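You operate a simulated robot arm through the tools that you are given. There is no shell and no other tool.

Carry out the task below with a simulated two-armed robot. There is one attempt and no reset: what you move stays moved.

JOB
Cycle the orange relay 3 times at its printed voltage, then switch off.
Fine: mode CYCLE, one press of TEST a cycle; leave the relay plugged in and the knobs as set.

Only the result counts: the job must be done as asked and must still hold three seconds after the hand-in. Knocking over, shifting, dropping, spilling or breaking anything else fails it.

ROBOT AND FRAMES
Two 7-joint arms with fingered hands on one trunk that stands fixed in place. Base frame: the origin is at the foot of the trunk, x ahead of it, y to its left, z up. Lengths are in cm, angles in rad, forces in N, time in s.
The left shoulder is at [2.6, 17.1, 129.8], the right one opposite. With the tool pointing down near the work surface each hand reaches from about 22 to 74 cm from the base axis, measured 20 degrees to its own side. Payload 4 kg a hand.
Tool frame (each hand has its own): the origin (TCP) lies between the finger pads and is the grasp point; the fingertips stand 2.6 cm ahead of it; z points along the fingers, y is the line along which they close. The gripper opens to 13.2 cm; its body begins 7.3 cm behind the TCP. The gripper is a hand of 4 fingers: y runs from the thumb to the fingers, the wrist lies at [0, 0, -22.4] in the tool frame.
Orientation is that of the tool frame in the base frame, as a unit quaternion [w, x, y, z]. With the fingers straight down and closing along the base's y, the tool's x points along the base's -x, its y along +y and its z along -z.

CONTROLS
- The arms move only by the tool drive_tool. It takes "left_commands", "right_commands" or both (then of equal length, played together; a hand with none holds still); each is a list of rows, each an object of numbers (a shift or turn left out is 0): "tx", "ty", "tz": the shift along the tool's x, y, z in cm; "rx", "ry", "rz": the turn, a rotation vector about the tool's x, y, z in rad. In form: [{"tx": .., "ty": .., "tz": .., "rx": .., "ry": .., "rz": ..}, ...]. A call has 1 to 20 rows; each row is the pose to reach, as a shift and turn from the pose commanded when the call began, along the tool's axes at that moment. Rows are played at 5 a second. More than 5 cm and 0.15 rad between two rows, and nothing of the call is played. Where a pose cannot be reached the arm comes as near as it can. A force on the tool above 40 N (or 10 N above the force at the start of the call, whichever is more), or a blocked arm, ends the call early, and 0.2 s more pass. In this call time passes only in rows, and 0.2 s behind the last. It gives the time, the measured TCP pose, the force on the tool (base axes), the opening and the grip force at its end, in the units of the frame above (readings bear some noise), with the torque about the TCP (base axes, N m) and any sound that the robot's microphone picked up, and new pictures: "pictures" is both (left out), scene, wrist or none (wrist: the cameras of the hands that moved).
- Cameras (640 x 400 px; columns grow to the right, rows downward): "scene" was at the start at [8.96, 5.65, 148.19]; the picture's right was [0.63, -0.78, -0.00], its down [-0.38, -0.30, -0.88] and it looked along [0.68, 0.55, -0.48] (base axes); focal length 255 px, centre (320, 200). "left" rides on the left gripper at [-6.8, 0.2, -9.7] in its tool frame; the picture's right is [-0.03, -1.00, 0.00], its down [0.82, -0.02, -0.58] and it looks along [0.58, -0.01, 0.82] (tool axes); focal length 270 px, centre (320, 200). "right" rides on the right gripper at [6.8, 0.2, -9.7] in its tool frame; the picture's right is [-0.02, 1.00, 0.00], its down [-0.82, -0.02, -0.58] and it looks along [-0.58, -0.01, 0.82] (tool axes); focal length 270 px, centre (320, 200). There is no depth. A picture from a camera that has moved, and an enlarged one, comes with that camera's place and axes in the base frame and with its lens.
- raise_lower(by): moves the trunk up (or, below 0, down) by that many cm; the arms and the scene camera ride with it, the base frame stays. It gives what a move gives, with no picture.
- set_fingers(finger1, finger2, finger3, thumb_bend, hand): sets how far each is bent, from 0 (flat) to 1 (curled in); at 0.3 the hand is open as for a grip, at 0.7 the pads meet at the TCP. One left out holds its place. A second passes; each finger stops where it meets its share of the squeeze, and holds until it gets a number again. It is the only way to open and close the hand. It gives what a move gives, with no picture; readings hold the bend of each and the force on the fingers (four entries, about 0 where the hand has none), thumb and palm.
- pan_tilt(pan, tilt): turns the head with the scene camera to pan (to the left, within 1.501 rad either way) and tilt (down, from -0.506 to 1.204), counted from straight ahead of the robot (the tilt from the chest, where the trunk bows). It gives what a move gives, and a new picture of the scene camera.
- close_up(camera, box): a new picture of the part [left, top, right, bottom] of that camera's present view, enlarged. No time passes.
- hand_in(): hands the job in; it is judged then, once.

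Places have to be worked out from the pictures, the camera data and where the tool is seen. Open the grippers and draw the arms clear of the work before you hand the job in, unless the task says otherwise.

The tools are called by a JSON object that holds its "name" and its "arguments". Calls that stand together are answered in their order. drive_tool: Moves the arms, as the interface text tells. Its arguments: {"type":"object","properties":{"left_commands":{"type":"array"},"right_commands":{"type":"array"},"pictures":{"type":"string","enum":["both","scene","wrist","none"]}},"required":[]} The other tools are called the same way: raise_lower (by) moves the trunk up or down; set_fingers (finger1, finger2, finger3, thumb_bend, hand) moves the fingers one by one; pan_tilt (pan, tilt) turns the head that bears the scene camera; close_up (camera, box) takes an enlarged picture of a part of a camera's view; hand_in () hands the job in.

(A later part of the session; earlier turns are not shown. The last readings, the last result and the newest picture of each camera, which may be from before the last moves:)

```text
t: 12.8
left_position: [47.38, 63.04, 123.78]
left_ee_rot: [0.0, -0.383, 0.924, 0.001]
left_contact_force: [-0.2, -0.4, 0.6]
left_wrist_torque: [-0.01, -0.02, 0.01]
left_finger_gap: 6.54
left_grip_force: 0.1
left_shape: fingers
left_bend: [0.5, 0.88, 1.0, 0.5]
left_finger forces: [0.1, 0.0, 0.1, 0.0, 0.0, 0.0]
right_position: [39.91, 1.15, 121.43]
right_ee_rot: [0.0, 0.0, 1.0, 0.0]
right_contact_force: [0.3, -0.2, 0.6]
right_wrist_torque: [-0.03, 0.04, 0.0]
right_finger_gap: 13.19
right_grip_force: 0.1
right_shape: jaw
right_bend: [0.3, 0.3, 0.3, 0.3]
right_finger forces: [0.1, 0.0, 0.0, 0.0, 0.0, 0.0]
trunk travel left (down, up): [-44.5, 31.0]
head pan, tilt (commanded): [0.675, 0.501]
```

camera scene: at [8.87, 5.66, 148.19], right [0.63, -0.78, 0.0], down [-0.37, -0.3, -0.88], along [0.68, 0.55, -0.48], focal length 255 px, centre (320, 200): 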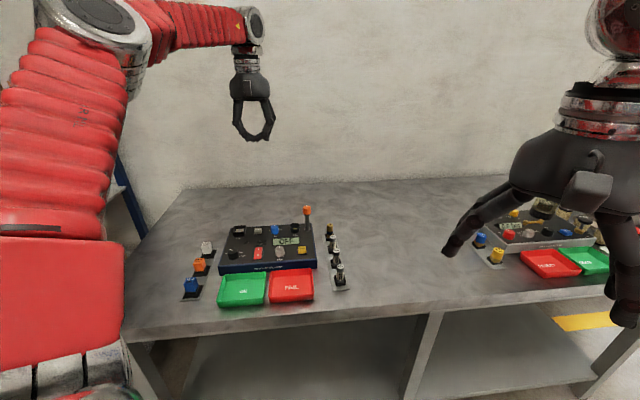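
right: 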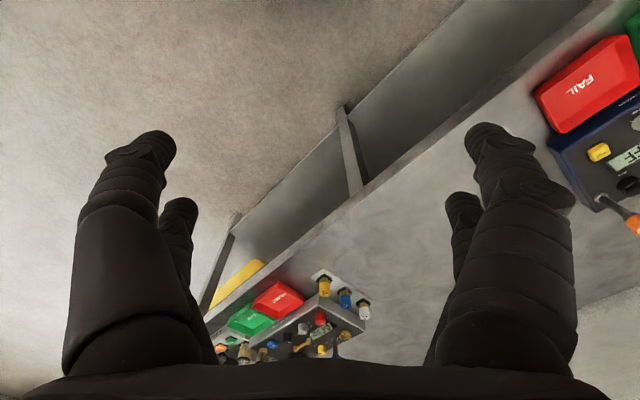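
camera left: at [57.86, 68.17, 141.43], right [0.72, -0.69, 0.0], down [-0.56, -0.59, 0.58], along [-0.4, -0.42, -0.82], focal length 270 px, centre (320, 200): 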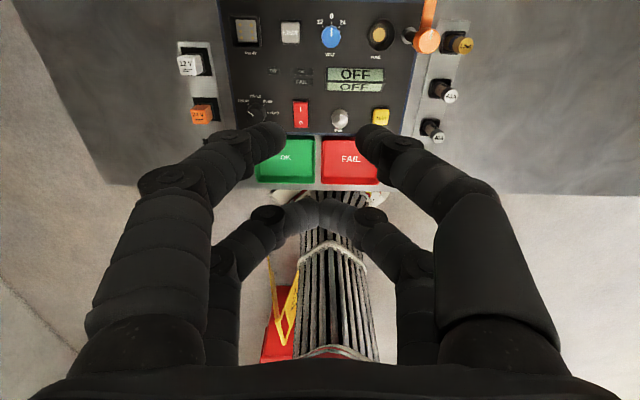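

Reference pose equals actual pose. Now I go above the mode knob at z≈106.

{"name": "drive_tool", "arguments": {"left_commands": [{"tx": 1.2, "ty": 1.35, "tz": 3.5}, {"tx": 2.4, "ty": 2.7, "tz": 7}, {"tx": 3.6, "ty": 4.05, "tz": 10.5}, {"tx": 4.8, "ty": 5.4, "tz": 14}, {"tx": 5.87, "ty": 6.75, "tz": 17.8}, {"tx": 5.87, "ty": 6.75, "tz": 17.8}], "pictures": "both"}}

```text
t: 14.2
left_position: [38.49, 63.6, 105.92]
left_ee_rot: [0.0, -0.383, 0.924, -0.001]
left_contact_force: [-0.9, 0.6, -0.3]
left_wrist_torque: [0.01, -0.01, 0.0]
left_finger_gap: 6.55
left_grip_force: 0.0
left_shape: fingers
left_bend: [0.5, 0.88, 1.0, 0.5]
left_finger forces: [0.0, 0.0, 0.0, 0.0, 0.1, 0.1]
right_position: [39.93, 1.08, 121.32]
right_ee_rot: [-0.001, 0.0, 1.0, 0.001]
right_contact_force: [0.5, -0.1, -0.5]
right_wrist_torque: [0.02, 0.04, 0.02]
right_finger_gap: 13.2
right_grip_force: 0.0
right_shape: jaw
right_bend: [0.3, 0.3, 0.3, 0.3]
right_finger forces: [0.1, 0.0, 0.0, 0.0, 0.0, 0.1]
trunk travel left (down, up): [-44.5, 31.0]
head pan, tilt (commanded): [0.675, 0.501]
camera scene: at [10.05, 5.59, 140.14], right [0.63, -0.78, 0.0], down [-0.38, -0.3, -0.88], along [0.68, 0.55, -0.48], focal length 255 px, centre (320, 200)
camera left: at [43.27, 68.66, 115.59], right [0.72, -0.69, 0.0], down [-0.56, -0.59, 0.58], along [-0.4, -0.42, -0.82], focal length 270 px, centre (320, 200)
```

scene: 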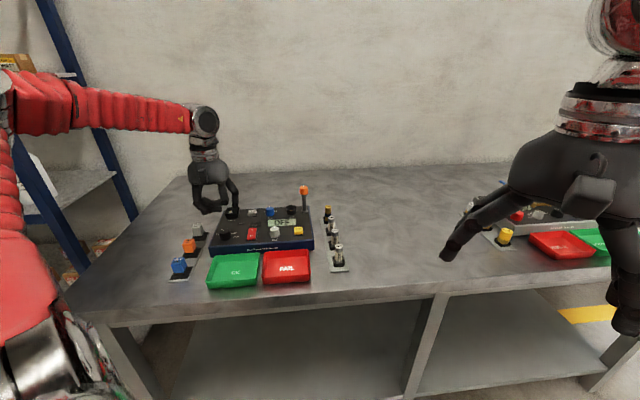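
left: 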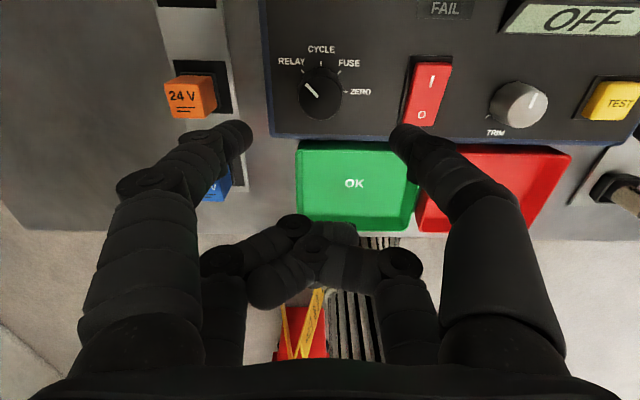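

Fingertips straddle the mode knob symmetrically; the pinch line is ~0.3 cm too far back, so I shift 0.3 and descend to just around the knob.

{"name": "drive_tool", "arguments": {"left_commands": [{"tx": 0.3, "tz": 2.5}, {"tx": 0.3, "tz": 5}, {"tx": 0.3, "tz": 6.5}, {"tx": 0.3, "tz": 7.3}, {"tx": 0.3, "tz": 7.3}], "pictures": "both"}}

{"name": "close_up", "arguments": {"camera": "scene", "box": [180, 180, 260, 260]}}

{"name": "close_up", "arguments": {"camera": "left", "box": [200, 60, 440, 210]}}

```text
t: 15.4
left_position: [38.17, 63.6, 98.73]
left_ee_rot: [0.0, -0.383, 0.924, 0.0]
left_contact_force: [-0.3, -0.6, 0.1]
left_wrist_torque: [0.03, 0.01, -0.05]
left_finger_gap: 6.53
left_grip_force: 0.1
left_shape: fingers
left_bend: [0.5, 0.88, 1.0, 0.5]
left_finger forces: [0.0, 0.0, 0.1, 0.0, 0.0, 0.1]
right_position: [39.9, 1.17, 121.36]
right_ee_rot: [0.0, 0.0, 1.0, 0.0]
right_contact_force: [0.2, 0.5, -1.3]
right_wrist_torque: [0.04, 0.03, -0.02]
right_finger_gap: 13.18
right_grip_force: 0.0
right_shape: jaw
right_bend: [0.3, 0.3, 0.3, 0.3]
right_finger forces: [0.0, 0.1, 0.0, 0.0, 0.0, 0.1]
trunk travel left (down, up): [-44.5, 31.0]
head pan, tilt (commanded): [0.675, 0.501]
camera scene: at [10.01, 5.64, 140.14], right [0.63, -0.78, 0.0], down [-0.38, -0.3, -0.88], along [0.68, 0.55, -0.48], focal length 255 px, centre (320, 200)
camera left: at [43.03, 68.58, 108.34], right [0.72, -0.69, 0.0], down [-0.56, -0.59, 0.58], along [-0.4, -0.42, -0.82], focal length 270 px, centre (320, 200)
```

scene: 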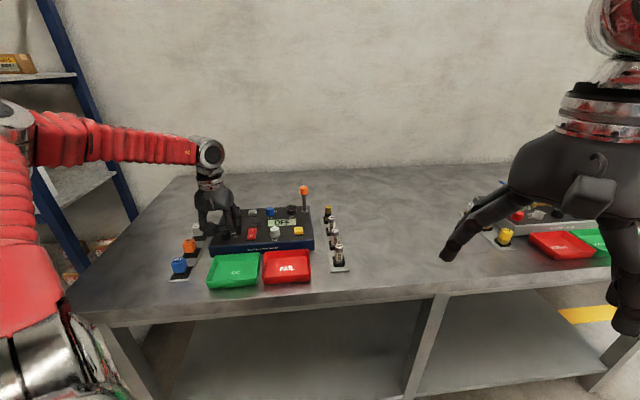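
left: 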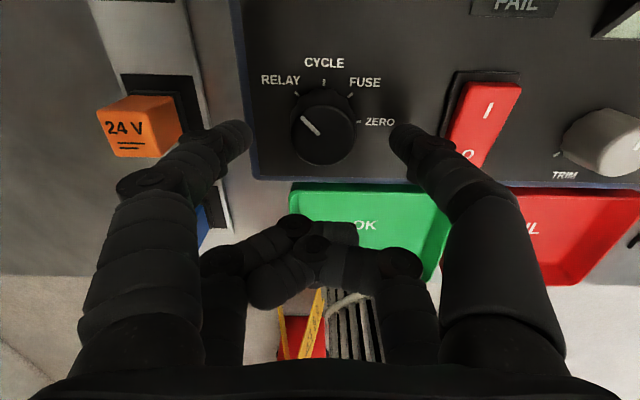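

```text
5.00 times, centred on (220, 220) of scene
camera zoom: at [10.01, 5.64, 140.14], right [0.63, -0.78, 0.0], down [-0.38, -0.3, -0.88], along [0.68, 0.55, -0.48], focal length 1275 px, centre (820, 100)
```

zoom: 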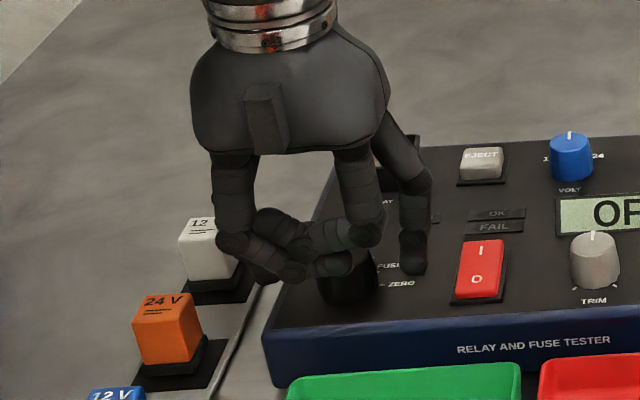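

```text
2.67 times, centred on (320, 135) of left
camera zoom: at [43.03, 68.58, 108.34], right [0.72, -0.69, 0.0], down [-0.56, -0.59, 0.58], along [-0.4, -0.42, -0.82], focal length 721 px, centre (320, 373)
```

zoom: 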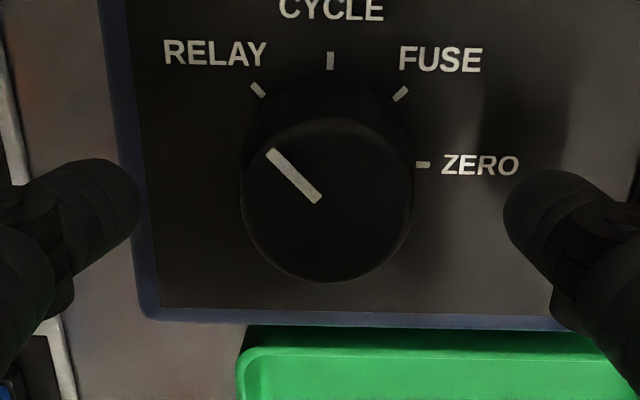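

Pinch line is within ~0.15 cm of the knob axis. I lower 0.8 cm more and then close finger1+thumb on the knob.

{"name": "drive_tool", "arguments": {"left_commands": [{"tx": 0.1, "tz": 0.4}, {"tx": 0.1, "tz": 0.8}], "pictures": "none"}}

{"name": "set_fingers", "arguments": {"hand": "left", "finger1": 0.7, "thumb_bend": 0.7}}

{"name": "close_up", "arguments": {"camera": "left", "box": [200, 60, 440, 210]}}

{"name": "close_up", "arguments": {"camera": "scene", "box": [180, 180, 260, 260]}}

```text
t: 16.0
left_position: [38.26, 63.5, 97.91]
left_ee_rot: [0.0, -0.382, 0.924, 0.0]
left_contact_force: [0.9, -1.1, -0.7]
left_wrist_torque: [-0.03, 0.0, -0.01]
left_finger_gap: 6.55
left_grip_force: 0.1
left_shape: fingers
left_bend: [0.5, 0.88, 1.0, 0.5]
left_finger forces: [0.1, 0.0, 0.1, 0.0, 0.1, 0.0]
right_position: [39.86, 1.15, 121.36]
right_ee_rot: [0.0, 0.0, 1.0, 0.0]
right_contact_force: [-0.2, 0.6, -1.2]
right_wrist_torque: [0.01, -0.02, 0.08]
right_finger_gap: 13.2
right_grip_force: 0.0
right_shape: jaw
right_bend: [0.3, 0.3, 0.3, 0.3]
right_finger forces: [0.0, 0.1, 0.0, 0.1, 0.0, 0.1]
trunk travel left (down, up): [-44.5, 31.0]
head pan, tilt (commanded): [0.675, 0.501]
```

```text
t: 17.0
left_position: [38.18, 63.3, 97.94]
left_ee_rot: [-0.001, -0.383, 0.924, 0.0]
left_contact_force: [1.1, -3.2, -1.3]
left_wrist_torque: [-0.07, 0.03, -0.06]
left_finger_gap: 2.58
left_grip_force: 7.0
left_shape: fingers
left_bend: [0.62, 0.88, 1.0, 0.65]
left_finger forces: [5.7, 0.0, 0.1, 0.0, 9.2, 0.0]
right_position: [39.87, 1.13, 121.35]
right_ee_rot: [-0.001, 0.001, 1.0, 0.0]
right_contact_force: [-0.4, 0.8, 0.3]
right_wrist_torque: [0.03, -0.01, -0.04]
right_finger_gap: 13.22
right_grip_force: 0.1
right_shape: jaw
right_bend: [0.3, 0.3, 0.3, 0.3]
right_finger forces: [0.0, 0.0, 0.1, 0.0, 0.0, 0.1]
trunk travel left (down, up): [-44.5, 31.0]
head pan, tilt (commanded): [0.675, 0.501]
```

```text
2.67 times, centred on (320, 135) of left
camera zoom: at [43.02, 68.46, 107.56], right [0.72, -0.69, 0.0], down [-0.56, -0.59, 0.58], along [-0.4, -0.42, -0.82], focal length 721 px, centre (320, 373)
```

zoom: 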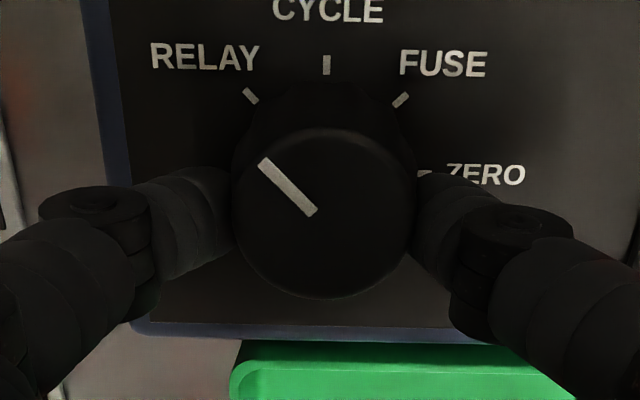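

```text
5.00 times, centred on (220, 220) of scene
camera zoom: at [10.06, 5.62, 140.14], right [0.63, -0.78, 0.0], down [-0.38, -0.3, -0.88], along [0.68, 0.55, -0.48], focal length 1275 px, centre (820, 100)
```

zoom: 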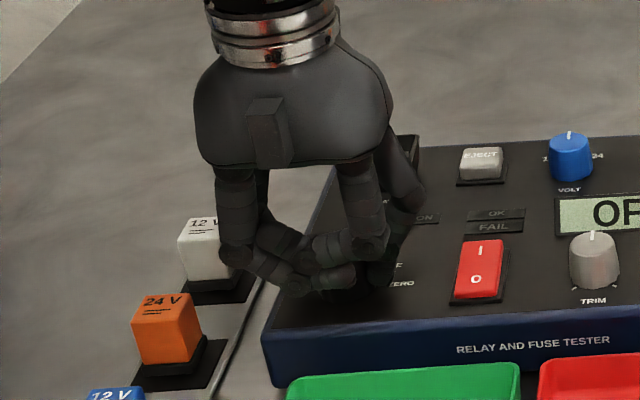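

Knob is gripped with ~7 N. I turn it 45° clockwise about its axis, moving the TCP on the matching arc.

{"name": "drive_tool", "arguments": {"left_commands": [{"tx": 0.015, "ty": 0.268, "rz": 0.13}, {"tx": -0.005, "ty": 0.536, "rz": 0.26}, {"tx": -0.06, "ty": 0.798, "rz": 0.39}, {"tx": -0.147, "ty": 1.052, "rz": 0.52}, {"tx": -0.267, "ty": 1.292, "rz": 0.65}, {"tx": -0.423, "ty": 1.522, "rz": 0.785}, {"tx": -0.423, "ty": 1.522, "rz": 0.785}], "pictures": "wrist"}}

{"name": "close_up", "arguments": {"camera": "left", "box": [200, 60, 440, 210]}}

```text
t: 18.6
left_position: [37.42, 64.87, 98.02]
left_ee_rot: [-0.001, 0.001, 1.0, 0.0]
left_contact_force: [4.0, -0.5, -0.9]
left_wrist_torque: [0.07, -0.07, -0.02]
left_finger_gap: 2.55
left_grip_force: 6.5
left_shape: fingers
left_bend: [0.62, 0.88, 1.0, 0.66]
left_finger forces: [6.5, 0.0, 0.1, 0.1, 6.4, 0.1]
right_position: [40.01, 1.11, 121.35]
right_ee_rot: [-0.001, 0.0, 1.0, 0.0]
right_contact_force: [-0.1, 0.0, 0.1]
right_wrist_torque: [-0.02, 0.03, -0.01]
right_finger_gap: 13.2
right_grip_force: 0.1
right_shape: jaw
right_bend: [0.3, 0.3, 0.3, 0.3]
right_finger forces: [0.0, 0.0, 0.1, 0.1, 0.0, 0.1]
trunk travel left (down, up): [-44.5, 31.0]
head pan, tilt (commanded): [0.675, 0.501]
camera left: at [44.39, 65.09, 107.55], right [0.02, -1.0, 0.0], down [-0.82, -0.02, 0.58], along [-0.58, -0.01, -0.82], focal length 270 px, centre (320, 200)
```

left: 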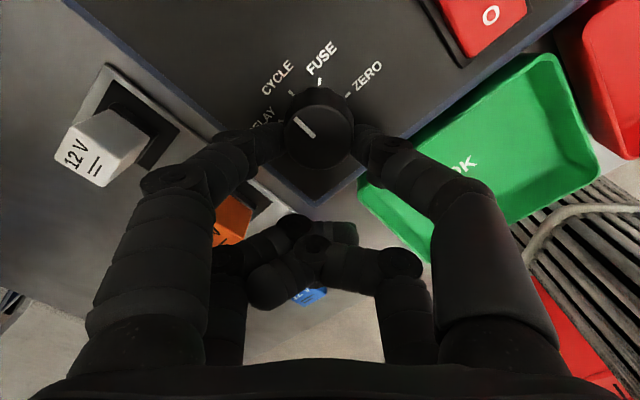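

```text
2.67 times, centred on (320, 135) of left
camera zoom: at [44.39, 65.09, 107.55], right [0.02, -1.0, 0.0], down [-0.82, -0.02, 0.58], along [-0.58, -0.01, -0.82], focal length 721 px, centre (320, 373)
```

zoom: 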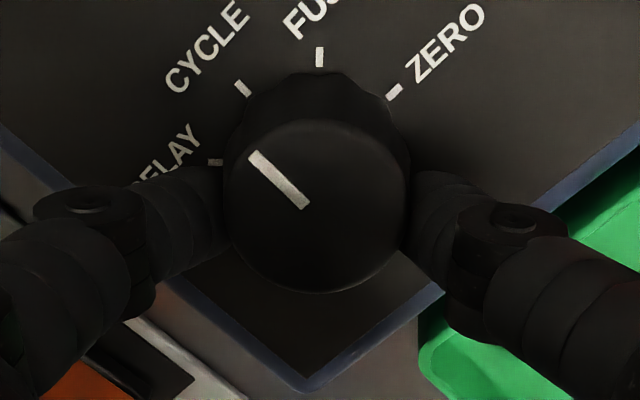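

The pointer now aims at CYCLE. I open the pinch and lift straight up, then verify from the scene camera.

{"name": "set_fingers", "arguments": {"hand": "left", "finger1": 0.5, "thumb_bend": 0.5}}

{"name": "drive_tool", "arguments": {"left_commands": [{"tz": -2}, {"tz": -5}, {"tz": -9}, {"tz": -9}], "pictures": "both"}}

{"name": "close_up", "arguments": {"camera": "left", "box": [200, 0, 440, 150]}}

```text
t: 19.6
left_position: [37.39, 64.78, 97.99]
left_ee_rot: [0.001, 0.0, 1.0, 0.001]
left_contact_force: [-0.4, -0.1, -0.1]
left_wrist_torque: [0.0, -0.01, -0.04]
left_finger_gap: 6.52
left_grip_force: 0.0
left_shape: fingers
left_bend: [0.5, 0.88, 1.0, 0.5]
left_finger forces: [0.0, 0.1, 0.0, 0.1, 0.0, 0.1]
right_position: [39.94, 1.11, 121.28]
right_ee_rot: [-0.001, 0.0, 1.0, 0.001]
right_contact_force: [0.2, -0.1, 0.2]
right_wrist_torque: [0.0, -0.03, -0.01]
right_finger_gap: 13.19
right_grip_force: 0.0
right_shape: jaw
right_bend: [0.3, 0.3, 0.3, 0.3]
right_finger forces: [0.1, 0.0, 0.0, 0.1, 0.1, 0.0]
trunk travel left (down, up): [-44.5, 31.0]
head pan, tilt (commanded): [0.675, 0.501]
```

```text
t: 20.6
left_position: [37.3, 64.9, 107.03]
left_ee_rot: [0.0, 0.0, 1.0, -0.001]
left_contact_force: [-0.5, 0.6, -0.1]
left_wrist_torque: [0.02, -0.01, 0.0]
left_finger_gap: 6.51
left_grip_force: 0.0
left_shape: fingers
left_bend: [0.5, 0.88, 1.0, 0.5]
left_finger forces: [0.0, 0.0, 0.1, 0.1, 0.0, 0.0]
right_position: [39.94, 1.18, 121.34]
right_ee_rot: [0.0, 0.0, 1.0, 0.0]
right_contact_force: [0.0, -0.3, 0.5]
right_wrist_torque: [-0.03, -0.02, 0.01]
right_finger_gap: 13.19
right_grip_force: 0.1
right_shape: jaw
right_bend: [0.3, 0.3, 0.3, 0.3]
right_finger forces: [0.1, 0.0, 0.1, 0.1, 0.0, 0.0]
trunk travel left (down, up): [-44.5, 31.0]
head pan, tilt (commanded): [0.675, 0.501]
camera scene: at [10.05, 5.7, 140.13], right [0.63, -0.78, 0.0], down [-0.38, -0.3, -0.88], along [0.68, 0.55, -0.48], focal length 255 px, centre (320, 200)
camera left: at [44.28, 65.11, 116.6], right [0.03, -1.0, 0.0], down [-0.82, -0.02, 0.58], along [-0.58, -0.02, -0.82], focal length 270 px, centre (320, 200)
```

scene: 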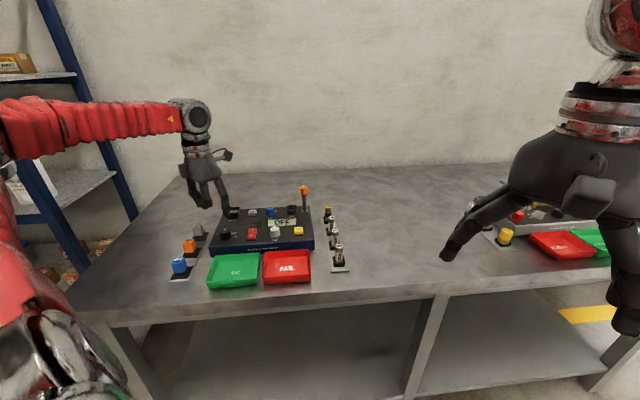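
left: 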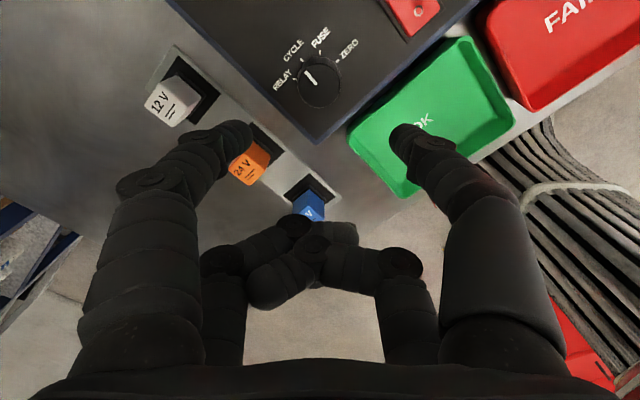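

```text
2.67 times, centred on (320, 75) of left
camera zoom: at [44.28, 65.11, 116.6], right [0.03, -1.0, 0.0], down [-0.82, -0.02, 0.58], along [-0.58, -0.02, -0.82], focal length 721 px, centre (320, 533)
```

zoom: 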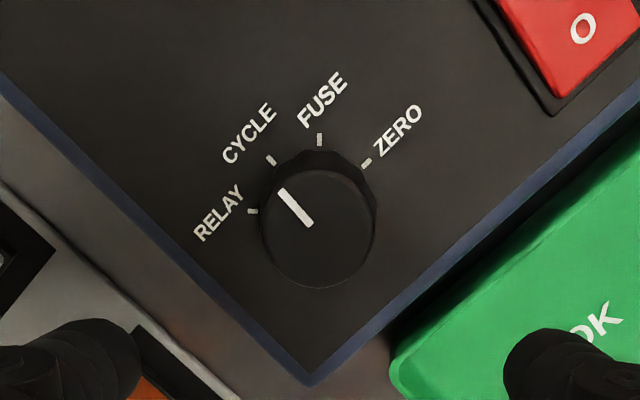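

Mode knob reads CYCLE; I zoom to check the pointer angle precisely.

{"name": "close_up", "arguments": {"camera": "left", "box": [285, 40, 355, 110]}}

{"name": "close_up", "arguments": {"camera": "scene", "box": [212, 222, 242, 244]}}

```text
5.71 times, centred on (320, 75) of left
camera zoom: at [44.28, 65.11, 116.6], right [0.03, -1.0, 0.0], down [-0.82, -0.02, 0.58], along [-0.58, -0.02, -0.82], focal length 1544 px, centre (320, 914)
```

zoom: 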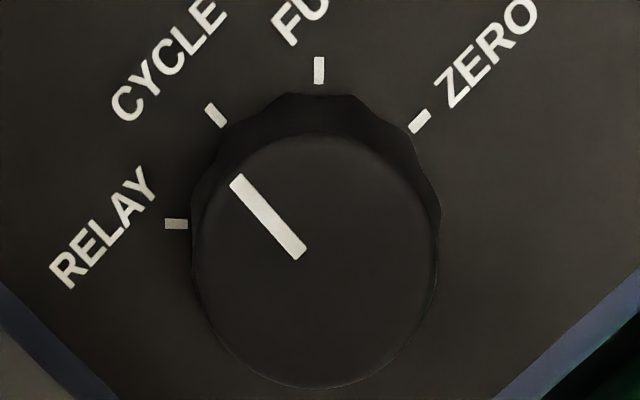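

```text
16.00 times, centred on (227, 233) of scene
camera zoom: at [10.05, 5.7, 140.13], right [0.63, -0.78, 0.0], down [-0.38, -0.3, -0.88], along [0.68, 0.55, -0.48], focal length 4081 px, centre (1808, -328)
```

zoom: 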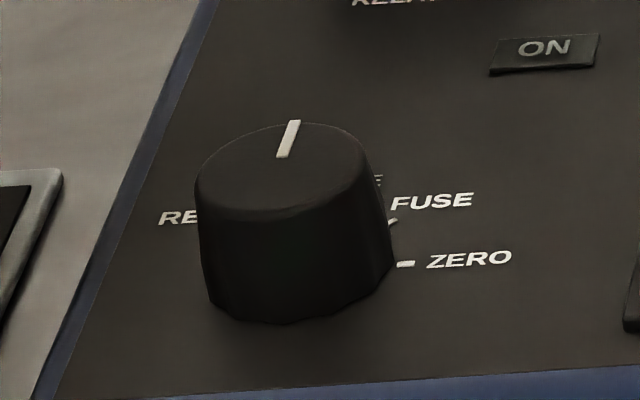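

CYCLE is set. Next: VOLT. I narrow the pinch opening (to clear EJECT and FUSE) and move above VOLT with yaw back at 45°.

{"name": "set_fingers", "arguments": {"hand": "left", "finger1": 0.56, "thumb_bend": 0.56}}

{"name": "drive_tool", "arguments": {"left_commands": [{"tx": -3, "ty": -0.32, "rz": -0.13}, {"tx": -6, "ty": -0.64, "rz": -0.26}, {"tx": -9, "ty": -0.96, "rz": -0.39}, {"tx": -12, "ty": -1.28, "rz": -0.52}, {"tx": -15, "ty": -1.6, "rz": -0.65}, {"tx": -17.9, "ty": -1.93, "rz": -0.785}, {"tx": -17.9, "ty": -1.93, "tz": 2, "rz": -0.785}, {"tx": -17.9, "ty": -1.93, "tz": 2, "rz": -0.785}], "pictures": "both"}}

{"name": "close_up", "arguments": {"camera": "left", "box": [200, 30, 440, 180]}}

```text
t: 21.6
left_position: [37.37, 64.71, 106.89]
left_ee_rot: [0.0, 0.001, 1.0, 0.0]
left_contact_force: [-0.1, 0.0, -0.1]
left_wrist_torque: [0.02, -0.03, 0.02]
left_finger_gap: 4.63
left_grip_force: 0.0
left_shape: fingers
left_bend: [0.56, 0.88, 1.0, 0.56]
left_finger forces: [0.0, 0.0, 0.0, 0.0, 0.1, 0.1]
right_position: [39.83, 1.17, 121.29]
right_ee_rot: [0.0, 0.0, 1.0, 0.0]
right_contact_force: [0.1, -0.4, 0.6]
right_wrist_torque: [0.02, -0.03, 0.02]
right_finger_gap: 13.2
right_grip_force: 0.0
right_shape: jaw
right_bend: [0.3, 0.3, 0.3, 0.3]
right_finger forces: [0.0, 0.0, 0.0, 0.0, 0.0, 0.0]
trunk travel left (down, up): [-44.5, 31.0]
head pan, tilt (commanded): [0.675, 0.501]
```

```text
t: 23.4
left_position: [55.34, 62.81, 104.85]
left_ee_rot: [0.001, -0.382, 0.924, -0.001]
left_contact_force: [-0.2, -0.5, 0.6]
left_wrist_torque: [0.01, -0.01, 0.01]
left_finger_gap: 4.63
left_grip_force: 0.1
left_shape: fingers
left_bend: [0.56, 0.88, 1.0, 0.56]
left_finger forces: [0.0, 0.0, 0.0, 0.0, 0.0, 0.1]
right_position: [39.93, 1.2, 121.35]
right_ee_rot: [-0.001, -0.001, 1.0, 0.001]
right_contact_force: [0.7, 0.0, 0.1]
right_wrist_torque: [0.02, 0.01, -0.01]
right_finger_gap: 13.2
right_grip_force: 0.0
right_shape: jaw
right_bend: [0.3, 0.3, 0.3, 0.3]
right_finger forces: [0.0, 0.1, 0.0, 0.0, 0.0, 0.0]
trunk travel left (down, up): [-44.5, 31.0]
head pan, tilt (commanded): [0.675, 0.501]
camera scene: at [10.1, 5.61, 140.13], right [0.63, -0.78, 0.0], down [-0.38, -0.3, -0.88], along [0.68, 0.55, -0.48], focal length 255 px, centre (320, 200)
camera left: at [60.17, 67.82, 114.58], right [0.73, -0.69, 0.0], down [-0.56, -0.59, 0.58], along [-0.4, -0.42, -0.82], focal length 270 px, centre (320, 200)
```

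scene: 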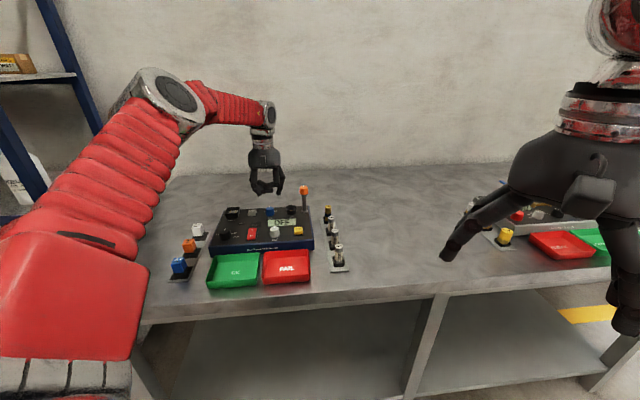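
left: 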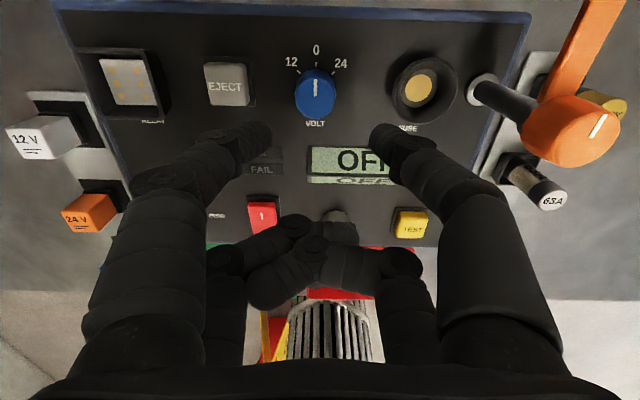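

```text
2.67 times, centred on (320, 105) of left
camera zoom: at [60.17, 67.82, 114.58], right [0.73, -0.69, 0.0], down [-0.56, -0.59, 0.58], along [-0.4, -0.42, -0.82], focal length 721 px, centre (320, 453)
```

zoom: 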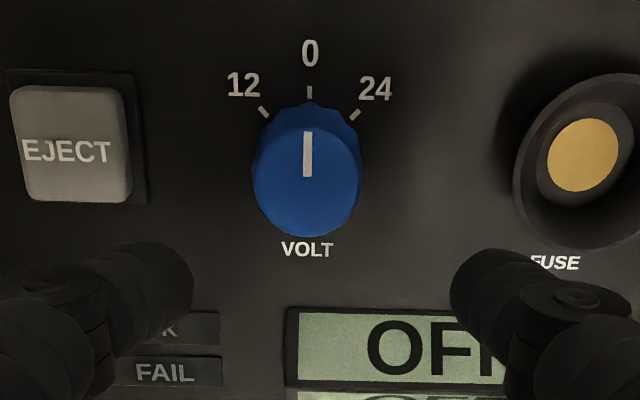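

I look at the orange item closer to see what extends behind it before working near it.

{"name": "close_up", "arguments": {"camera": "left", "box": [440, 0, 640, 180]}}

{"name": "close_up", "arguments": {"camera": "scene", "box": [235, 150, 345, 245]}}

```text
2.22 times, centred on (540, 90) of left
camera zoom: at [60.17, 67.82, 114.58], right [0.73, -0.69, 0.0], down [-0.56, -0.59, 0.58], along [-0.4, -0.42, -0.82], focal length 601 px, centre (-169, 444)
```

zoom: 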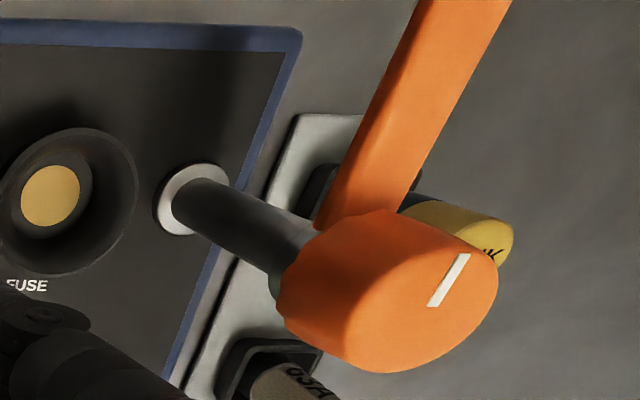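

```text
4.21 times, centred on (290, 198) of scene
camera zoom: at [10.1, 5.61, 140.13], right [0.63, -0.78, 0.0], down [-0.38, -0.3, -0.88], along [0.68, 0.55, -0.48], focal length 1074 px, centre (446, 210)
```

zoom: 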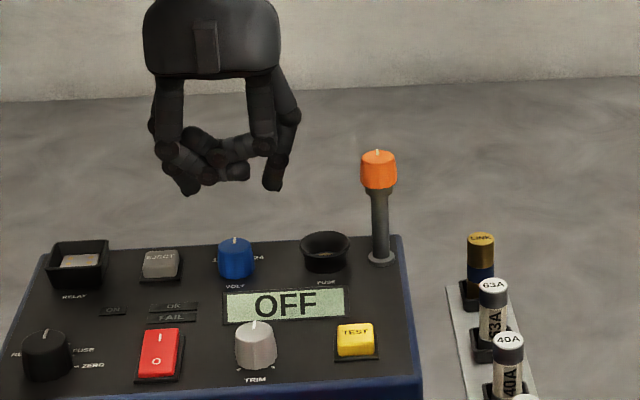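

The orange lever on a stalk stays >6 cm from my hand. VOLT's axis is at about (56.6, 64.45); I shift 0.25 cm sideways and descend around it.

{"name": "drive_tool", "arguments": {"left_commands": [{"ty": 0.25, "tz": 2.5}, {"ty": 0.25, "tz": 5}, {"ty": 0.25, "tz": 6.2}, {"ty": 0.25, "tz": 6.2}], "pictures": "none"}}

{"name": "close_up", "arguments": {"camera": "left", "box": [200, 60, 440, 210]}}

{"name": "close_up", "arguments": {"camera": "scene", "box": [235, 170, 315, 240]}}

```text
t: 24.4
left_position: [55.2, 62.92, 98.77]
left_ee_rot: [-0.001, -0.382, 0.924, -0.001]
left_contact_force: [0.1, 1.4, -0.1]
left_wrist_torque: [-0.02, 0.02, 0.02]
left_finger_gap: 4.62
left_grip_force: 0.0
left_shape: fingers
left_bend: [0.56, 0.88, 1.0, 0.56]
left_finger forces: [0.0, 0.0, 0.0, 0.0, 0.1, 0.0]
right_position: [39.87, 1.34, 121.36]
right_ee_rot: [0.0, 0.0, 1.0, -0.001]
right_contact_force: [0.7, -0.2, 0.8]
right_wrist_torque: [0.02, -0.02, 0.0]
right_finger_gap: 13.2
right_grip_force: 0.0
right_shape: jaw
right_bend: [0.3, 0.3, 0.3, 0.3]
right_finger forces: [0.0, 0.1, 0.0, 0.0, 0.0, 0.0]
trunk travel left (down, up): [-44.5, 31.0]
head pan, tilt (commanded): [0.675, 0.501]
```

```text
2.67 times, centred on (320, 135) of left
camera zoom: at [59.96, 68.1, 108.35], right [0.72, -0.69, 0.0], down [-0.56, -0.59, 0.58], along [-0.4, -0.42, -0.82], focal length 721 px, centre (320, 373)
```

zoom: 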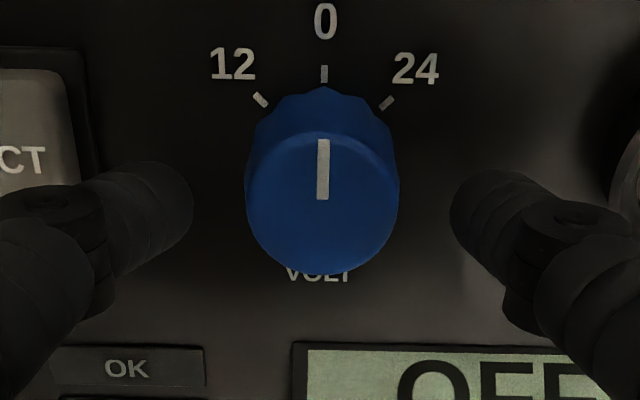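

```text
5.71 times, centred on (275, 205) of scene
camera zoom: at [10.05, 5.65, 140.14], right [0.63, -0.78, 0.0], down [-0.38, -0.3, -0.88], along [0.68, 0.55, -0.48], focal length 1458 px, centre (577, 171)
```

zoom: 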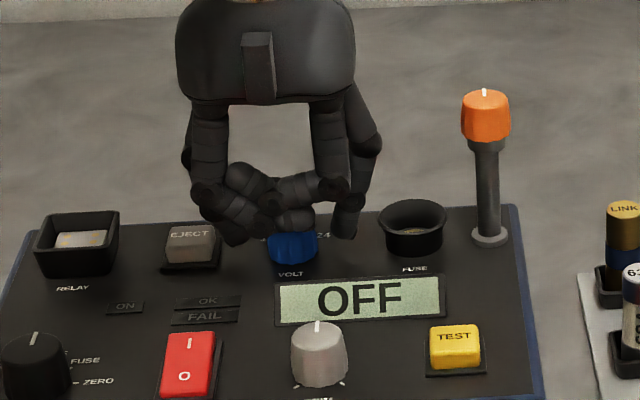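

Fingertips straddle the VOLT knob evenly and clear of EJECT. I lower 0.75 cm and pinch.

{"name": "drive_tool", "arguments": {"left_commands": [{"tz": 0.4}, {"tz": 0.75}], "pictures": "none"}}

{"name": "set_fingers", "arguments": {"hand": "left", "finger1": 0.7, "thumb_bend": 0.7}}

{"name": "close_up", "arguments": {"camera": "left", "box": [200, 60, 440, 210]}}

```text
t: 25.0
left_position: [55.09, 62.99, 97.92]
left_ee_rot: [0.0, -0.382, 0.924, 0.0]
left_contact_force: [0.1, -0.1, 0.0]
left_wrist_torque: [0.02, 0.02, 0.0]
left_finger_gap: 4.62
left_grip_force: 0.0
left_shape: fingers
left_bend: [0.56, 0.88, 1.0, 0.56]
left_finger forces: [0.1, 0.0, 0.1, 0.0, 0.0, 0.1]
right_position: [39.85, 1.14, 121.38]
right_ee_rot: [-0.001, 0.0, 1.0, 0.0]
right_contact_force: [-0.1, 0.5, -0.8]
right_wrist_torque: [0.03, 0.01, -0.03]
right_finger_gap: 13.19
right_grip_force: 0.0
right_shape: jaw
right_bend: [0.3, 0.3, 0.3, 0.3]
right_finger forces: [0.0, 0.1, 0.0, 0.0, 0.0, 0.1]
trunk travel left (down, up): [-44.5, 31.0]
head pan, tilt (commanded): [0.675, 0.501]
```

```text
t: 26.0
left_position: [55.15, 63.02, 97.92]
left_ee_rot: [-0.001, -0.382, 0.924, -0.001]
left_contact_force: [0.4, -2.7, -1.4]
left_wrist_torque: [-0.05, -0.01, -0.06]
left_finger_gap: 2.22
left_grip_force: 6.4
left_shape: fingers
left_bend: [0.63, 0.88, 1.0, 0.66]
left_finger forces: [5.4, 0.0, 0.1, 0.1, 7.5, 0.0]
right_position: [39.93, 1.07, 121.35]
right_ee_rot: [-0.001, 0.0, 1.0, -0.001]
right_contact_force: [0.0, 0.5, -0.1]
right_wrist_torque: [-0.02, 0.02, -0.03]
right_finger_gap: 13.21
right_grip_force: 0.1
right_shape: jaw
right_bend: [0.3, 0.3, 0.3, 0.3]
right_finger forces: [0.1, 0.0, 0.1, 0.0, 0.0, 0.0]
trunk travel left (down, up): [-44.5, 31.0]
head pan, tilt (commanded): [0.675, 0.501]
```

```text
2.67 times, centred on (320, 135) of left
camera zoom: at [59.99, 68.09, 107.59], right [0.72, -0.69, 0.0], down [-0.56, -0.59, 0.58], along [-0.4, -0.42, -0.82], focal length 721 px, centre (320, 373)
```

zoom: 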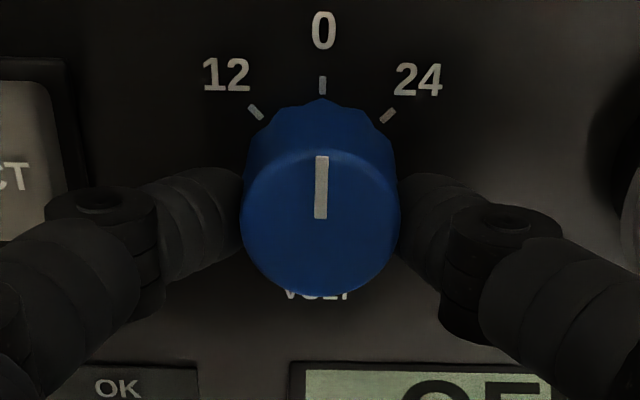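

Gripped at ~6.4 N. I turn VOLT 45° clockwise to 24.

{"name": "drive_tool", "arguments": {"left_commands": [{"tx": -0.004, "ty": 0.267, "rz": 0.13}, {"tx": -0.043, "ty": 0.53, "rz": 0.26}, {"tx": -0.116, "ty": 0.787, "rz": 0.39}, {"tx": -0.221, "ty": 1.032, "rz": 0.52}, {"tx": -0.357, "ty": 1.261, "rz": 0.65}, {"tx": -0.529, "ty": 1.478, "rz": 0.785}, {"tx": -0.529, "ty": 1.478, "rz": 0.785}], "pictures": "none"}}

{"name": "close_up", "arguments": {"camera": "left", "box": [200, 60, 440, 210]}}

```text
t: 27.6
left_position: [54.56, 64.33, 97.94]
left_ee_rot: [-0.001, 0.001, 1.0, 0.0]
left_contact_force: [0.8, -3.1, -1.9]
left_wrist_torque: [-0.07, 0.02, -0.05]
left_finger_gap: 2.21
left_grip_force: 6.0
left_shape: fingers
left_bend: [0.63, 0.88, 1.0, 0.66]
left_finger forces: [4.6, 0.0, 0.0, 0.0, 7.8, 0.1]
right_position: [40.01, 1.09, 121.36]
right_ee_rot: [-0.002, 0.0, 1.0, 0.0]
right_contact_force: [0.3, 0.4, -0.3]
right_wrist_torque: [0.04, 0.01, 0.0]
right_finger_gap: 13.19
right_grip_force: 0.1
right_shape: jaw
right_bend: [0.3, 0.3, 0.3, 0.3]
right_finger forces: [0.0, 0.0, 0.0, 0.0, 0.0, 0.1]
trunk travel left (down, up): [-44.5, 31.0]
head pan, tilt (commanded): [0.675, 0.501]
```

```text
2.67 times, centred on (320, 135) of left
camera zoom: at [61.43, 64.76, 107.59], right [0.02, -1.0, 0.0], down [-0.82, -0.02, 0.58], along [-0.58, -0.01, -0.82], focal length 721 px, centre (320, 373)
```

zoom: 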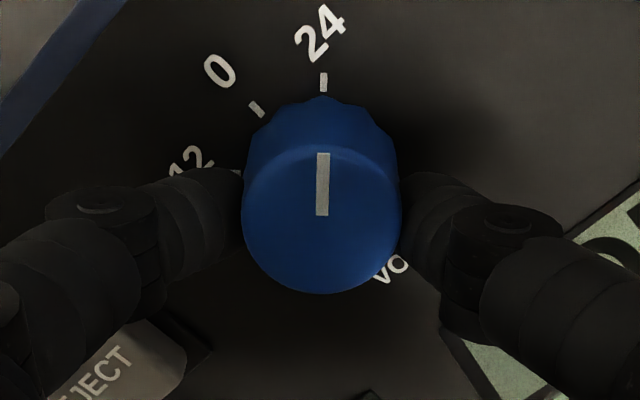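

VOLT points exactly at 24. I release and lift.

{"name": "set_fingers", "arguments": {"hand": "left", "finger1": 0.56, "thumb_bend": 0.56}}

{"name": "drive_tool", "arguments": {"left_commands": [{"tz": -2}, {"tz": -5}, {"tz": -10}, {"tz": -13}, {"tz": -13}], "pictures": "both"}}

{"name": "close_up", "arguments": {"camera": "scene", "box": [205, 195, 325, 255]}}

{"name": "close_up", "arguments": {"camera": "left", "box": [240, 0, 400, 100]}}

```text
t: 28.6
left_position: [54.4, 64.54, 97.98]
left_ee_rot: [0.0, 0.0, 1.0, 0.0]
left_contact_force: [0.8, 0.5, 0.5]
left_wrist_torque: [0.0, 0.02, 0.03]
left_finger_gap: 4.5
left_grip_force: 0.0
left_shape: fingers
left_bend: [0.56, 0.88, 1.0, 0.56]
left_finger forces: [0.0, 0.1, 0.0, 0.0, 0.0, 0.0]
right_position: [39.98, 1.19, 121.36]
right_ee_rot: [-0.001, 0.0, 1.0, 0.0]
right_contact_force: [-0.2, 0.9, 0.6]
right_wrist_torque: [0.0, 0.04, 0.0]
right_finger_gap: 13.2
right_grip_force: 0.0
right_shape: jaw
right_bend: [0.3, 0.3, 0.3, 0.3]
right_finger forces: [0.0, 0.1, 0.0, 0.1, 0.1, 0.0]
trunk travel left (down, up): [-44.5, 31.0]
head pan, tilt (commanded): [0.675, 0.501]
```

```text
t: 29.8
left_position: [54.57, 64.43, 110.93]
left_ee_rot: [0.0, 0.0, 1.0, 0.0]
left_contact_force: [-0.1, 0.4, 0.4]
left_wrist_torque: [0.03, -0.04, -0.03]
left_finger_gap: 4.52
left_grip_force: 0.1
left_shape: fingers
left_bend: [0.56, 0.88, 1.0, 0.56]
left_finger forces: [0.0, 0.0, 0.0, 0.1, 0.0, 0.1]
right_position: [39.83, 1.17, 121.35]
right_ee_rot: [-0.001, 0.0, 1.0, 0.001]
right_contact_force: [0.0, 0.6, 0.2]
right_wrist_torque: [-0.01, 0.01, 0.01]
right_finger_gap: 13.18
right_grip_force: 0.0
right_shape: jaw
right_bend: [0.3, 0.3, 0.3, 0.3]
right_finger forces: [0.0, 0.0, 0.0, 0.0, 0.0, 0.1]
trunk travel left (down, up): [-44.5, 31.0]
head pan, tilt (commanded): [0.675, 0.501]
camera scene: at [10.06, 5.66, 140.13], right [0.63, -0.78, 0.0], down [-0.38, -0.3, -0.88], along [0.68, 0.55, -0.48], focal length 255 px, centre (320, 200)
camera left: at [61.5, 64.69, 120.63], right [0.03, -1.0, 0.0], down [-0.82, -0.02, 0.58], along [-0.58, -0.01, -0.82], focal length 270 px, centre (320, 200)
```

scene: 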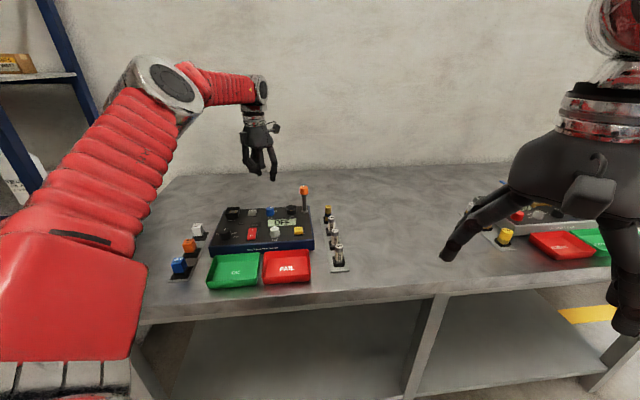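
left: 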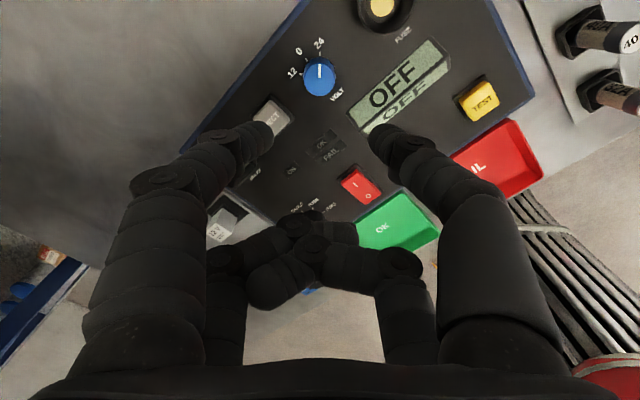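

```text
5.33 times, centred on (265, 225) of scene
camera zoom: at [10.06, 5.66, 140.13], right [0.63, -0.78, 0.0], down [-0.38, -0.3, -0.88], along [0.68, 0.55, -0.48], focal length 1360 px, centre (613, 67)
```

zoom: 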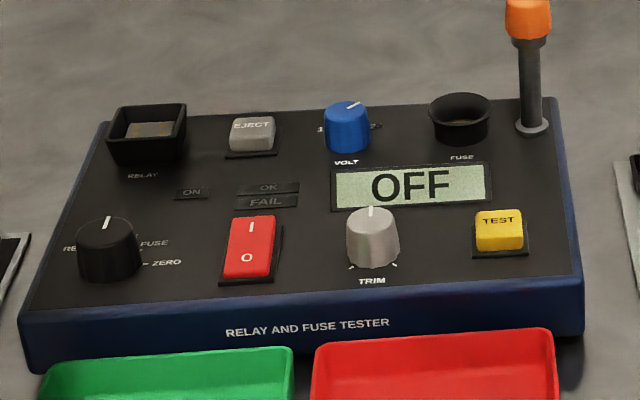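

```text
4.00 times, centred on (320, 50) of left
camera zoom: at [61.5, 64.69, 120.63], right [0.03, -1.0, 0.0], down [-0.82, -0.02, 0.58], along [-0.58, -0.01, -0.82], focal length 1081 px, centre (320, 800)
```

zoom: 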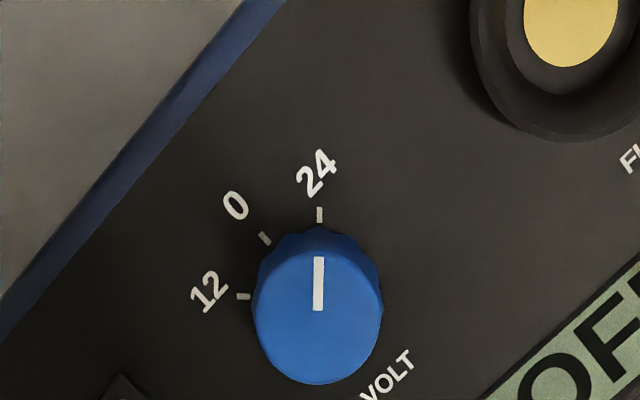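

Both knobs read correctly (CYCLE, 24). Now I go above the orange relay with 45° yaw.

{"name": "set_fingers", "arguments": {"hand": "left", "finger1": 0.52, "thumb_bend": 0.52}}

{"name": "drive_tool", "arguments": {"left_commands": [{"tx": 3.45, "ty": 0.8, "tz": 0.5, "rz": -0.115}, {"tx": 6.9, "ty": 1.6, "tz": 1, "rz": -0.23}, {"tx": 10.35, "ty": 2.4, "tz": 1.5, "rz": -0.345}, {"tx": 13.8, "ty": 3.2, "tz": 2, "rz": -0.46}, {"tx": 17.25, "ty": 4.0, "tz": 2.5, "rz": -0.575}, {"tx": 20.7, "ty": 4.8, "tz": 3, "rz": -0.69}, {"tx": 24.1, "ty": 5.53, "tz": 5, "rz": -0.785}, {"tx": 24.1, "ty": 5.53, "tz": 5, "rz": -0.785}], "pictures": "both"}}

{"name": "close_up", "arguments": {"camera": "left", "box": [200, 30, 440, 180]}}

```text
t: 30.8
left_position: [54.5, 64.4, 111.07]
left_ee_rot: [-0.001, -0.001, 1.0, -0.001]
left_contact_force: [0.7, 1.0, 0.4]
left_wrist_torque: [0.0, 0.01, -0.03]
left_finger_gap: 5.87
left_grip_force: 0.0
left_shape: fingers
left_bend: [0.52, 0.88, 1.0, 0.52]
left_finger forces: [0.1, 0.0, 0.0, 0.1, 0.0, 0.0]
right_position: [39.92, 1.11, 121.27]
right_ee_rot: [-0.001, 0.0, 1.0, 0.0]
right_contact_force: [-0.1, -0.2, 0.6]
right_wrist_torque: [0.0, -0.01, 0.0]
right_finger_gap: 13.23
right_grip_force: 0.0
right_shape: jaw
right_bend: [0.3, 0.3, 0.3, 0.3]
right_finger forces: [0.0, 0.0, 0.0, 0.0, 0.1, 0.0]
trunk travel left (down, up): [-44.5, 31.0]
head pan, tilt (commanded): [0.675, 0.501]
```

```text
t: 32.6
left_position: [30.38, 69.88, 105.97]
left_ee_rot: [-0.001, -0.382, 0.924, 0.0]
left_contact_force: [-0.3, 0.0, 0.0]
left_wrist_torque: [0.03, 0.03, -0.01]
left_finger_gap: 5.85
left_grip_force: 0.0
left_shape: fingers
left_bend: [0.52, 0.88, 1.0, 0.52]
left_finger forces: [0.0, 0.0, 0.0, 0.0, 0.0, 0.1]
right_position: [39.97, 1.09, 121.37]
right_ee_rot: [-0.001, 0.001, 1.0, 0.0]
right_contact_force: [-0.3, -0.1, -0.2]
right_wrist_torque: [0.02, 0.05, -0.03]
right_finger_gap: 13.19
right_grip_force: 0.1
right_shape: jaw
right_bend: [0.3, 0.3, 0.3, 0.3]
right_finger forces: [0.0, 0.0, 0.0, 0.0, 0.0, 0.0]
trunk travel left (down, up): [-44.5, 31.0]
head pan, tilt (commanded): [0.675, 0.501]
camera scene: at [10.07, 5.62, 140.13], right [0.63, -0.78, 0.0], down [-0.38, -0.3, -0.88], along [0.68, 0.55, -0.48], focal length 255 px, centre (320, 200)
camera left: at [35.24, 75.08, 115.6], right [0.73, -0.69, 0.0], down [-0.56, -0.59, 0.58], along [-0.4, -0.42, -0.82], focal length 270 px, centre (320, 200)
```

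scene: 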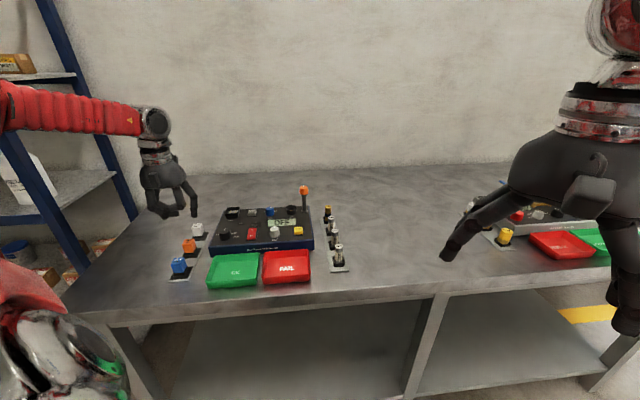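
left: 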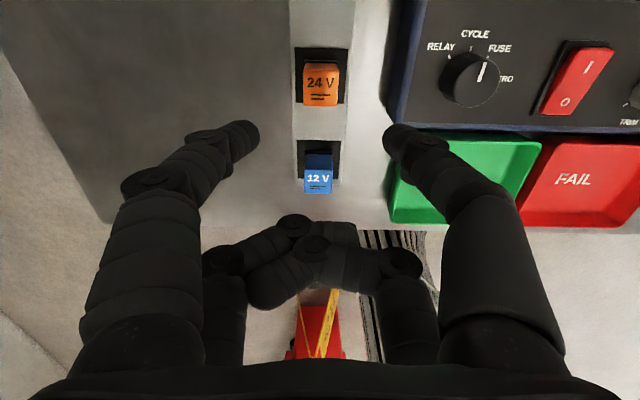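

```text
2.67 times, centred on (320, 105) of left
camera zoom: at [35.24, 75.08, 115.6], right [0.73, -0.69, 0.0], down [-0.56, -0.59, 0.58], along [-0.4, -0.42, -0.82], focal length 721 px, centre (320, 453)
```

zoom: 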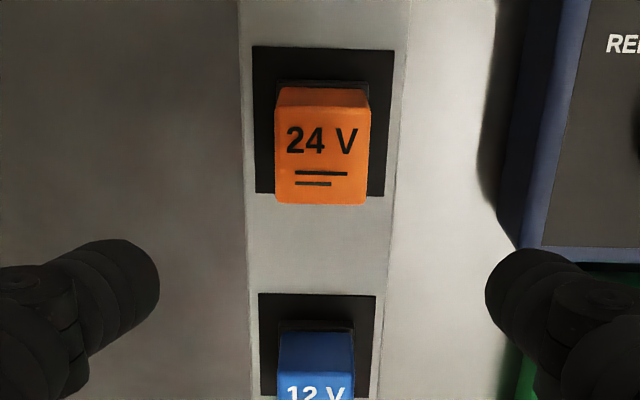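

Relay top at about (31.95, 71.5, 94.75), nicely between the tips. I shift 0.15 cm and descend so the tips reach ~1.2 cm below its top.

{"name": "drive_tool", "arguments": {"left_commands": [{"tx": -0.15, "tz": 3}, {"tx": -0.15, "tz": 6}, {"tx": -0.15, "tz": 8.5}, {"tx": -0.15, "tz": 8.5}], "pictures": "none"}}

{"name": "close_up", "arguments": {"camera": "left", "box": [200, 60, 440, 210]}}

{"name": "close_up", "arguments": {"camera": "scene", "box": [140, 190, 240, 280]}}

```text
t: 33.6
left_position: [30.49, 70.08, 97.52]
left_ee_rot: [0.001, -0.383, 0.924, 0.0]
left_contact_force: [0.2, 0.6, 0.4]
left_wrist_torque: [-0.01, -0.04, 0.01]
left_finger_gap: 5.85
left_grip_force: 0.0
left_shape: fingers
left_bend: [0.52, 0.88, 1.0, 0.52]
left_finger forces: [0.1, 0.1, 0.0, 0.0, 0.0, 0.1]
right_position: [39.88, 1.14, 121.37]
right_ee_rot: [-0.001, 0.0, 1.0, 0.0]
right_contact_force: [0.3, -0.2, 0.2]
right_wrist_torque: [0.0, 0.0, 0.01]
right_finger_gap: 13.18
right_grip_force: 0.0
right_shape: jaw
right_bend: [0.3, 0.3, 0.3, 0.3]
right_finger forces: [0.1, 0.1, 0.1, 0.1, 0.1, 0.0]
trunk travel left (down, up): [-44.5, 31.0]
head pan, tilt (commanded): [0.675, 0.501]
```

```text
2.67 times, centred on (320, 135) of left
camera zoom: at [35.28, 75.16, 107.18], right [0.72, -0.69, 0.0], down [-0.56, -0.59, 0.58], along [-0.4, -0.42, -0.82], focal length 721 px, centre (320, 373)
```

zoom: 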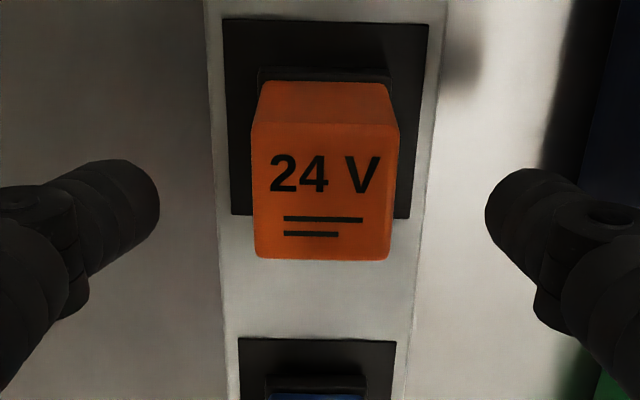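

```text
4.44 times, centred on (190, 235) of scene
camera zoom: at [9.99, 5.62, 140.14], right [0.63, -0.78, 0.0], down [-0.38, -0.3, -0.88], along [0.68, 0.55, -0.48], focal length 1134 px, centre (898, 44)
```

zoom: 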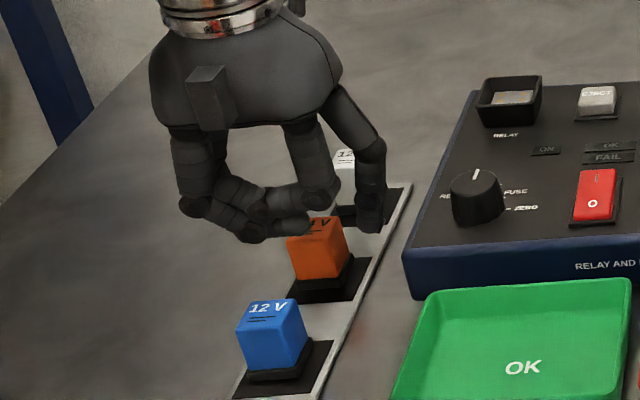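

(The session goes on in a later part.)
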